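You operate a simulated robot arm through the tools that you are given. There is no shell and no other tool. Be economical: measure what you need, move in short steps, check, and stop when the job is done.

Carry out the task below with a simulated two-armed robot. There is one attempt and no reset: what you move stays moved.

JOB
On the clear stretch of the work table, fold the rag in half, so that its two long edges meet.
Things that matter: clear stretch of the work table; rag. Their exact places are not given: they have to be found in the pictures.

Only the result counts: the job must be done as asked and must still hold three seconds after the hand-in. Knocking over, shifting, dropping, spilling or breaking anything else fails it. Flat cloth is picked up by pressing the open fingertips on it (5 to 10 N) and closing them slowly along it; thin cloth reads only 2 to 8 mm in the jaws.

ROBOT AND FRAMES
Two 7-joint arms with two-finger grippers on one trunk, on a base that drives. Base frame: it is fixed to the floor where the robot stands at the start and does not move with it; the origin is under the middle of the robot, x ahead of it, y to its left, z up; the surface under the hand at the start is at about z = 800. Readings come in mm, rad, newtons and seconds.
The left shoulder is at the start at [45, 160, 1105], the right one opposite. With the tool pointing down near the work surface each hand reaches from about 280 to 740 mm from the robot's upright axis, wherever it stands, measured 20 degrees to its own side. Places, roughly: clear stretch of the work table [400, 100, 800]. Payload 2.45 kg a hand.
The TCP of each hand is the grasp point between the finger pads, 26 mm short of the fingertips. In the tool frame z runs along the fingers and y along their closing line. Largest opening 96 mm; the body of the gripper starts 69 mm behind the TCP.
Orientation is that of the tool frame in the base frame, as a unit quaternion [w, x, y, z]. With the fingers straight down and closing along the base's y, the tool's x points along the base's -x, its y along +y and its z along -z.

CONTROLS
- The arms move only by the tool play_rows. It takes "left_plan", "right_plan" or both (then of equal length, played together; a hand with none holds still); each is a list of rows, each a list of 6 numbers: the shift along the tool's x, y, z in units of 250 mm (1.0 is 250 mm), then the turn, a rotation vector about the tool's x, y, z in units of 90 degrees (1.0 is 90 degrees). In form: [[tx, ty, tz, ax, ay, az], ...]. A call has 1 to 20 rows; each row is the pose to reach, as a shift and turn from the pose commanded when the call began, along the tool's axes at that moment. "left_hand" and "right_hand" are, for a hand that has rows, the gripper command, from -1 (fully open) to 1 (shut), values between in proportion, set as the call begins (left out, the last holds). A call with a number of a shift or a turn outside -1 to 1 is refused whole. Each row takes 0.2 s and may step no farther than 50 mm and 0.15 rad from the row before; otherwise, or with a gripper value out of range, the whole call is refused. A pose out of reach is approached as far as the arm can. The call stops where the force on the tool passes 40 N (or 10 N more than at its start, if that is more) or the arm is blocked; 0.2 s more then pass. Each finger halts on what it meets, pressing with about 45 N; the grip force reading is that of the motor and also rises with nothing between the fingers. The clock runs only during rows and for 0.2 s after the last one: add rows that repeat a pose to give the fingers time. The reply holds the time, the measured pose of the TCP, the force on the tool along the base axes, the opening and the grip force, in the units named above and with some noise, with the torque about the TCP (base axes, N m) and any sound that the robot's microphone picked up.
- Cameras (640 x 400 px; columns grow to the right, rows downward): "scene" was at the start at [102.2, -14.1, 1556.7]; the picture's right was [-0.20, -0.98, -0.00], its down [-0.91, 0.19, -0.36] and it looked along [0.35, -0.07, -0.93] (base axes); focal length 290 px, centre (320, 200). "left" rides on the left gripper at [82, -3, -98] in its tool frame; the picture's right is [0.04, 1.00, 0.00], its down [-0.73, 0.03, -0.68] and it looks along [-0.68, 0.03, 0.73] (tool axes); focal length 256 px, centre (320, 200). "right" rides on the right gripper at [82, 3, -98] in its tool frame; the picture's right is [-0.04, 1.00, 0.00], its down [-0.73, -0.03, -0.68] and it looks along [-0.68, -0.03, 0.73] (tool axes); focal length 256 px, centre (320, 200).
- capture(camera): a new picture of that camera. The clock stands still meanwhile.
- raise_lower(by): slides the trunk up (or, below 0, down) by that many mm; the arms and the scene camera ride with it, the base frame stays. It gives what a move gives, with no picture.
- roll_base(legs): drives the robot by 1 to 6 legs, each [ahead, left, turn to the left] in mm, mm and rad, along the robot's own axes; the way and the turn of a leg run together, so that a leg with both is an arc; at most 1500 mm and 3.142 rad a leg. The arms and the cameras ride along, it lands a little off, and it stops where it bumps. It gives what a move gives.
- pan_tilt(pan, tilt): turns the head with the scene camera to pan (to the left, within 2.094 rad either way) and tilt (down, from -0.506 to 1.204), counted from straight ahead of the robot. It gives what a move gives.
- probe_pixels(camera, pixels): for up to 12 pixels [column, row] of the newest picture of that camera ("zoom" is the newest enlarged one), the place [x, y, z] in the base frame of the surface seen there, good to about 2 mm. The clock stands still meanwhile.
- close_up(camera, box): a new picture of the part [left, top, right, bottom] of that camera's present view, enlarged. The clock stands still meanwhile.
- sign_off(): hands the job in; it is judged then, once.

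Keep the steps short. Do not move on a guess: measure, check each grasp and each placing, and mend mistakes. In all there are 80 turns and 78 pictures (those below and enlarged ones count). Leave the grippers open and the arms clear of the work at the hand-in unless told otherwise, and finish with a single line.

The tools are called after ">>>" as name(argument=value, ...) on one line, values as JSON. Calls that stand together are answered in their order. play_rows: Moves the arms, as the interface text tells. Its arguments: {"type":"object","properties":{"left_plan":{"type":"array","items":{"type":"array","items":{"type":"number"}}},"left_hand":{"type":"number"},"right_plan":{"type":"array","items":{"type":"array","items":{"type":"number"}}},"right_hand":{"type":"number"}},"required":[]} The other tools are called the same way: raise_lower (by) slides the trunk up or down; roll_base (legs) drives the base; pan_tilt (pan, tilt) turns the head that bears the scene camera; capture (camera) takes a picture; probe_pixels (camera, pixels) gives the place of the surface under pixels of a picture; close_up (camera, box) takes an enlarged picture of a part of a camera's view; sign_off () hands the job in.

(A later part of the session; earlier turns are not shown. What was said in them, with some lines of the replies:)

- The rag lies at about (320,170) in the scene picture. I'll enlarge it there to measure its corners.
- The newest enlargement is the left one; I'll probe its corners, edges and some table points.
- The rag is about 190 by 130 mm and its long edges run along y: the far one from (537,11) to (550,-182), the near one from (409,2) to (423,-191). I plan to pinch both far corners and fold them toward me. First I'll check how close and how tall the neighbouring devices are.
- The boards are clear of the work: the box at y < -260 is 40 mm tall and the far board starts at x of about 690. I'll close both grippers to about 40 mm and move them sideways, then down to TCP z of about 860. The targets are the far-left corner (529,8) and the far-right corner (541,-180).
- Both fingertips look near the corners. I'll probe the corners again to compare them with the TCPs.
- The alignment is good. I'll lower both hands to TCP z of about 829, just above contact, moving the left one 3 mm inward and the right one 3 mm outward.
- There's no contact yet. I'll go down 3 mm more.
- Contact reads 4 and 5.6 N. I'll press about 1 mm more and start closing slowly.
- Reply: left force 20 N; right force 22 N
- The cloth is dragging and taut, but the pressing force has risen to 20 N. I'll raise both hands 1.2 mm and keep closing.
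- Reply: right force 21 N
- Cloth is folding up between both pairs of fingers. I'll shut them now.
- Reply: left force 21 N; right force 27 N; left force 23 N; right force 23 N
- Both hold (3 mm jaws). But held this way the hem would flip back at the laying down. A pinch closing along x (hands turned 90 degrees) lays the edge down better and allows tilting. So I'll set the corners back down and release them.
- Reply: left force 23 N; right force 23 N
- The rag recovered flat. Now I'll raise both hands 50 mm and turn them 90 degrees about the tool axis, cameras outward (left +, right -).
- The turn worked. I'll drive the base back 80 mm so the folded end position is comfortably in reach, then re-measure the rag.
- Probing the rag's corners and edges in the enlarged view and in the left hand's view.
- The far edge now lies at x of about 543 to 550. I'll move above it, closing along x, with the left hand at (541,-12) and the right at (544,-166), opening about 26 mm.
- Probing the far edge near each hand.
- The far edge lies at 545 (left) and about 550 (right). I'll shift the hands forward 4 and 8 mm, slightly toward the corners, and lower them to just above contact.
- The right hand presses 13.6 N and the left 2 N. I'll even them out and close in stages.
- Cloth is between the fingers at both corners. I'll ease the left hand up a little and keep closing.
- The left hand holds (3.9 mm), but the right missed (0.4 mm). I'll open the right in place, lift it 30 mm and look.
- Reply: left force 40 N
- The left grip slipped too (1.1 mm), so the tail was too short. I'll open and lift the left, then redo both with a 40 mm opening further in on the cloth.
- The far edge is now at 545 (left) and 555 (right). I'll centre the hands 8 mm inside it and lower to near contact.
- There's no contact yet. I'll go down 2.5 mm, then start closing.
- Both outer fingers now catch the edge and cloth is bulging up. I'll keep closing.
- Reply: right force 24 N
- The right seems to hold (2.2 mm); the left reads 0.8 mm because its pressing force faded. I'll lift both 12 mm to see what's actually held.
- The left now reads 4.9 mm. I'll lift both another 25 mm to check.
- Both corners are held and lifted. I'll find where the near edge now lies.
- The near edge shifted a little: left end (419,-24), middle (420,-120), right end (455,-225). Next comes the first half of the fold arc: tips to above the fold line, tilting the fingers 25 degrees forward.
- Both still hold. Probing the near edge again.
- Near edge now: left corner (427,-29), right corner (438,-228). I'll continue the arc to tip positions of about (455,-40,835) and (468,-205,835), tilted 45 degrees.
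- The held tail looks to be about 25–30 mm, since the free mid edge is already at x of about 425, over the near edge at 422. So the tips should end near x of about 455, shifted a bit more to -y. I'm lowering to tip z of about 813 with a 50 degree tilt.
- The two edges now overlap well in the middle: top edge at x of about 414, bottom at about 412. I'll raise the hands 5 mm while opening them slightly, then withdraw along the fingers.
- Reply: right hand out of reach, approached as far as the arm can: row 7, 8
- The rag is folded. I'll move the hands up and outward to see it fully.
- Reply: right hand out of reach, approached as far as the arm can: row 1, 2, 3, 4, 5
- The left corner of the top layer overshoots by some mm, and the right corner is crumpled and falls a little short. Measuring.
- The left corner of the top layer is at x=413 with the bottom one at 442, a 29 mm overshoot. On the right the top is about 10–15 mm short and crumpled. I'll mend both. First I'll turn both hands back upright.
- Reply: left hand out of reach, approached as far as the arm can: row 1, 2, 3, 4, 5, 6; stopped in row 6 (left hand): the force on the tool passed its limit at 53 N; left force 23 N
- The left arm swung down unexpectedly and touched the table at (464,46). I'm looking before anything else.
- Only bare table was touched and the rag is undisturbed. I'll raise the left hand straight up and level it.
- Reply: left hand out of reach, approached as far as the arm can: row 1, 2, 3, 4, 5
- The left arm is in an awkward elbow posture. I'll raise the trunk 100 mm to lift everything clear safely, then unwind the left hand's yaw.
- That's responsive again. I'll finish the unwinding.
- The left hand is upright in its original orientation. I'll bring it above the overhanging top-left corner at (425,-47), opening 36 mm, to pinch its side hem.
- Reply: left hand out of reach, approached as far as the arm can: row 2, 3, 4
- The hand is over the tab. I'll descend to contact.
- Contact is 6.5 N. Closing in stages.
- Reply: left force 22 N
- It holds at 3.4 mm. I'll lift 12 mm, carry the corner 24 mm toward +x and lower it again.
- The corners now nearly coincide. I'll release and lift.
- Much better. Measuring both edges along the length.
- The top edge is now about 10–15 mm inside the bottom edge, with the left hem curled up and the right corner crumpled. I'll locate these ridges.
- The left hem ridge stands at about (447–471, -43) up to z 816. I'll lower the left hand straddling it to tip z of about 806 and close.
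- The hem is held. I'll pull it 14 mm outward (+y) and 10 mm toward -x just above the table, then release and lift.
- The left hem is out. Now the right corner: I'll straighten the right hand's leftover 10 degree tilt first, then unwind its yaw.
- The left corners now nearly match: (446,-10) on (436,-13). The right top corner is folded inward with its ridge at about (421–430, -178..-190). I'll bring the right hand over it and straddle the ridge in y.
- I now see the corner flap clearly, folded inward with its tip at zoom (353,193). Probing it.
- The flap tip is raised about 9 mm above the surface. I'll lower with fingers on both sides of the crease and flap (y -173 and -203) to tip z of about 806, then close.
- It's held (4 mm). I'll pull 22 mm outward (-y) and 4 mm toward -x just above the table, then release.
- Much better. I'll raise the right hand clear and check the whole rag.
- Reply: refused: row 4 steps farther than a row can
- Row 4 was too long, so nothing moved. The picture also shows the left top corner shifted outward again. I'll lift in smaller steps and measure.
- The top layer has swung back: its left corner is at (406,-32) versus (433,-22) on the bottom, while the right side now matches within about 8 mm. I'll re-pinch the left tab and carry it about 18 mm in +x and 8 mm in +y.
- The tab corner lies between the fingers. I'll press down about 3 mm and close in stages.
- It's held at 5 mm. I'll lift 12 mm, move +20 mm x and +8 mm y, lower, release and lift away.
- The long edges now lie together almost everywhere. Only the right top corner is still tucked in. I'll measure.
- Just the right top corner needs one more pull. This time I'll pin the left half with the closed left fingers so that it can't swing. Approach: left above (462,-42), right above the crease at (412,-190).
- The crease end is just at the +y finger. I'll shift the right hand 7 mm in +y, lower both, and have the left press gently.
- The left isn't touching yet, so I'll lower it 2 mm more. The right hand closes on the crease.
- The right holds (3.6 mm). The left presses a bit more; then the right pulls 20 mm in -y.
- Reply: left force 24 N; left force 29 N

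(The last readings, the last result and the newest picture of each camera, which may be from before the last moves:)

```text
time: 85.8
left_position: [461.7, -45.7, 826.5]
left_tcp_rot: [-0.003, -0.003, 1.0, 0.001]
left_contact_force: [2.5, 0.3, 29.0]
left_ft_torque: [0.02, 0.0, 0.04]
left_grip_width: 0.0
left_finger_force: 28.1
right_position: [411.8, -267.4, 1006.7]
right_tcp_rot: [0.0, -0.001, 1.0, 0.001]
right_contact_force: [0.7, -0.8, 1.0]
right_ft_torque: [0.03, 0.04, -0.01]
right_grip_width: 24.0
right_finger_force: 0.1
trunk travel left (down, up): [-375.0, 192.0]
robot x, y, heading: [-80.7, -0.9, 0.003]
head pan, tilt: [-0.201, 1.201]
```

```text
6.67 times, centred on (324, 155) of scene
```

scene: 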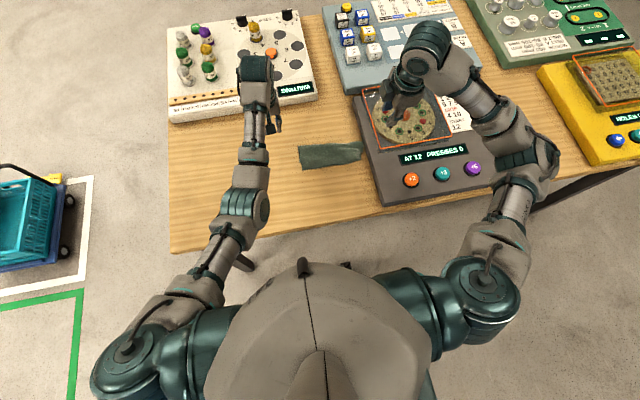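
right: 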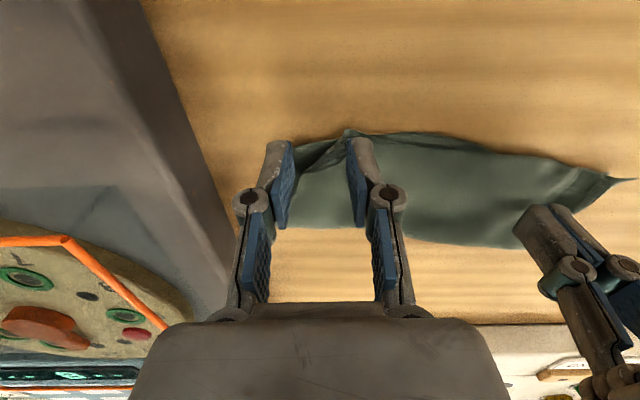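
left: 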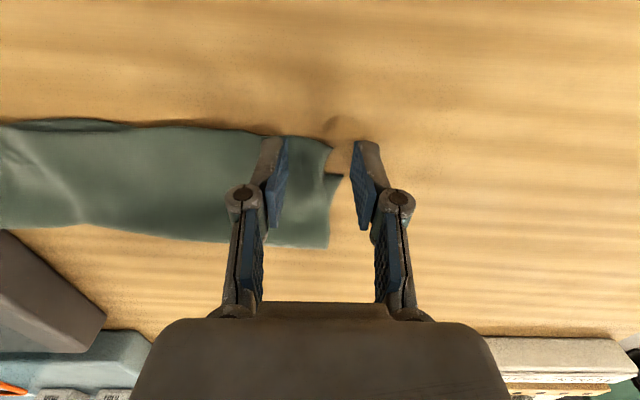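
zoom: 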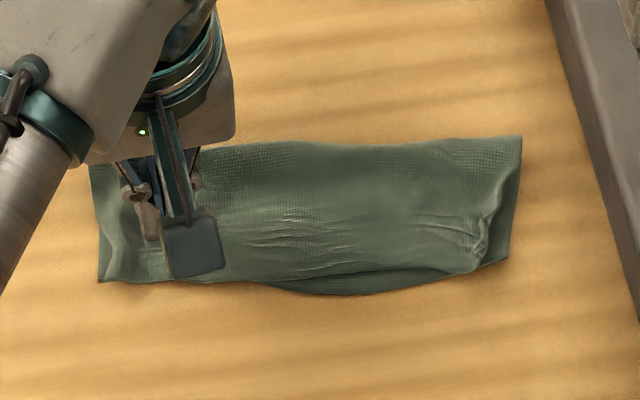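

The right corner is out and the left stayed put. I'll lift the left hand straight up, move it clear, and take a final look.

>>> play_rows(left_plan=[[0, 0, -0.01, 0, 0, 0], [0, 0, -0.03, 0, 0, 0], [0, 0, -0.1, 0, 0, 0], [0, 0, -0.25, 0, 0, 0], [0, 0, -0.4, 0, 0, 0], [0, 0.15, -0.45, 0, 0, 0], [0, 0.33, -0.45, 0, 0, 0], [0, 0.5, -0.45, 0, 0, 0], [0, 0.65, -0.45, 0, 0, 0]])

>>> play_rows(left_plan=[[0, 0, 0, 0, 0, 0], [0, 0, 0, 0, 0, 0], [0, 0, 0, 0, 0, 0]], right_plan=[[0, 0, 0, 0, 0, 0], [0, 0, 0, 0, 0, 0], [0, 0, 0, 0, 0, 0]], left_hand=-1, right_hand=-1)

>>> close_up(camera="scene", box=[276, 125, 372, 185])

>>> probe_pixels(camera="zoom", pixels=[[100, 276], [180, 280], [260, 280], [320, 290], [380, 288], [400, 272], [470, 268], [505, 256]])

```text
time: 87.8
left_position: [462.0, 118.8, 937.1]
left_tcp_rot: [-0.004, -0.002, 1.0, 0.001]
left_contact_force: [1.2, 0.5, -0.4]
left_ft_torque: [-0.02, 0.01, 0.01]
left_grip_width: 0.2
left_finger_force: 28.9
right_position: [413.0, -264.7, 1006.8]
right_tcp_rot: [0.0, 0.0, 1.0, 0.0]
right_contact_force: [-1.1, 0.0, 0.4]
right_ft_torque: [0.04, -0.03, -0.01]
right_grip_width: 23.7
right_finger_force: 0.0
trunk travel left (down, up): [-375.0, 192.0]
robot x, y, heading: [-78.8, 2.5, 0.001]
head pan, tilt: [-0.201, 1.201]
```

```text
time: 88.6
left_position: [463.0, 116.7, 936.6]
left_tcp_rot: [-0.004, -0.003, 1.0, 0.0]
left_contact_force: [1.0, -0.9, 0.9]
left_ft_torque: [0.01, 0.01, -0.02]
left_grip_width: 96.0
left_finger_force: 0.1
right_position: [413.9, -264.1, 1006.0]
right_tcp_rot: [0.0, -0.001, 1.0, 0.0]
right_contact_force: [-0.1, -0.2, -0.5]
right_ft_torque: [-0.04, 0.0, 0.02]
right_grip_width: 96.0
right_finger_force: 0.1
trunk travel left (down, up): [-375.0, 192.0]
robot x, y, heading: [-81.1, 1.1, 0.002]
head pan, tilt: [-0.201, 1.201]
```

```text
6.67 times, centred on (324, 155) of scene
```

zoom: 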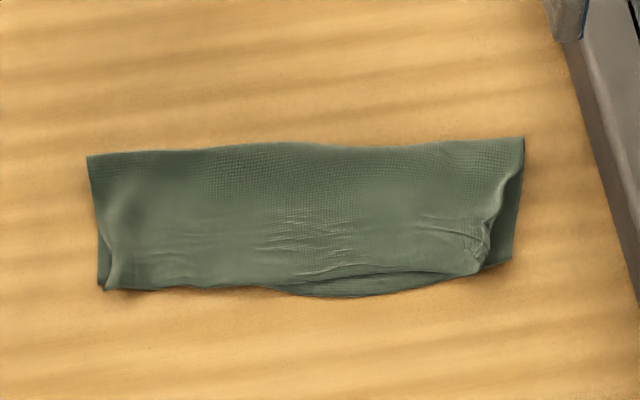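

```text
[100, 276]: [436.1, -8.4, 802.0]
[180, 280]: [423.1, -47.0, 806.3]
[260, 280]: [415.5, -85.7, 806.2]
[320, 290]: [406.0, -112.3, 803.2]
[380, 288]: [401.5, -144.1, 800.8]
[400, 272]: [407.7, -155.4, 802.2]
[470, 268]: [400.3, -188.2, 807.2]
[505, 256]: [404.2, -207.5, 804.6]
```

The fold is clean. The long edges meet within about 10 mm along their whole length, both grippers are open and both arms are clear, so I'm handing in.

>>> sign_off()

```text
The job is handed in.
```

The rag is folded in half on the clear stretch of the table, its two long edges meeting within about 10 mm, with a small tuck left at the right-hand corner of the top layer.
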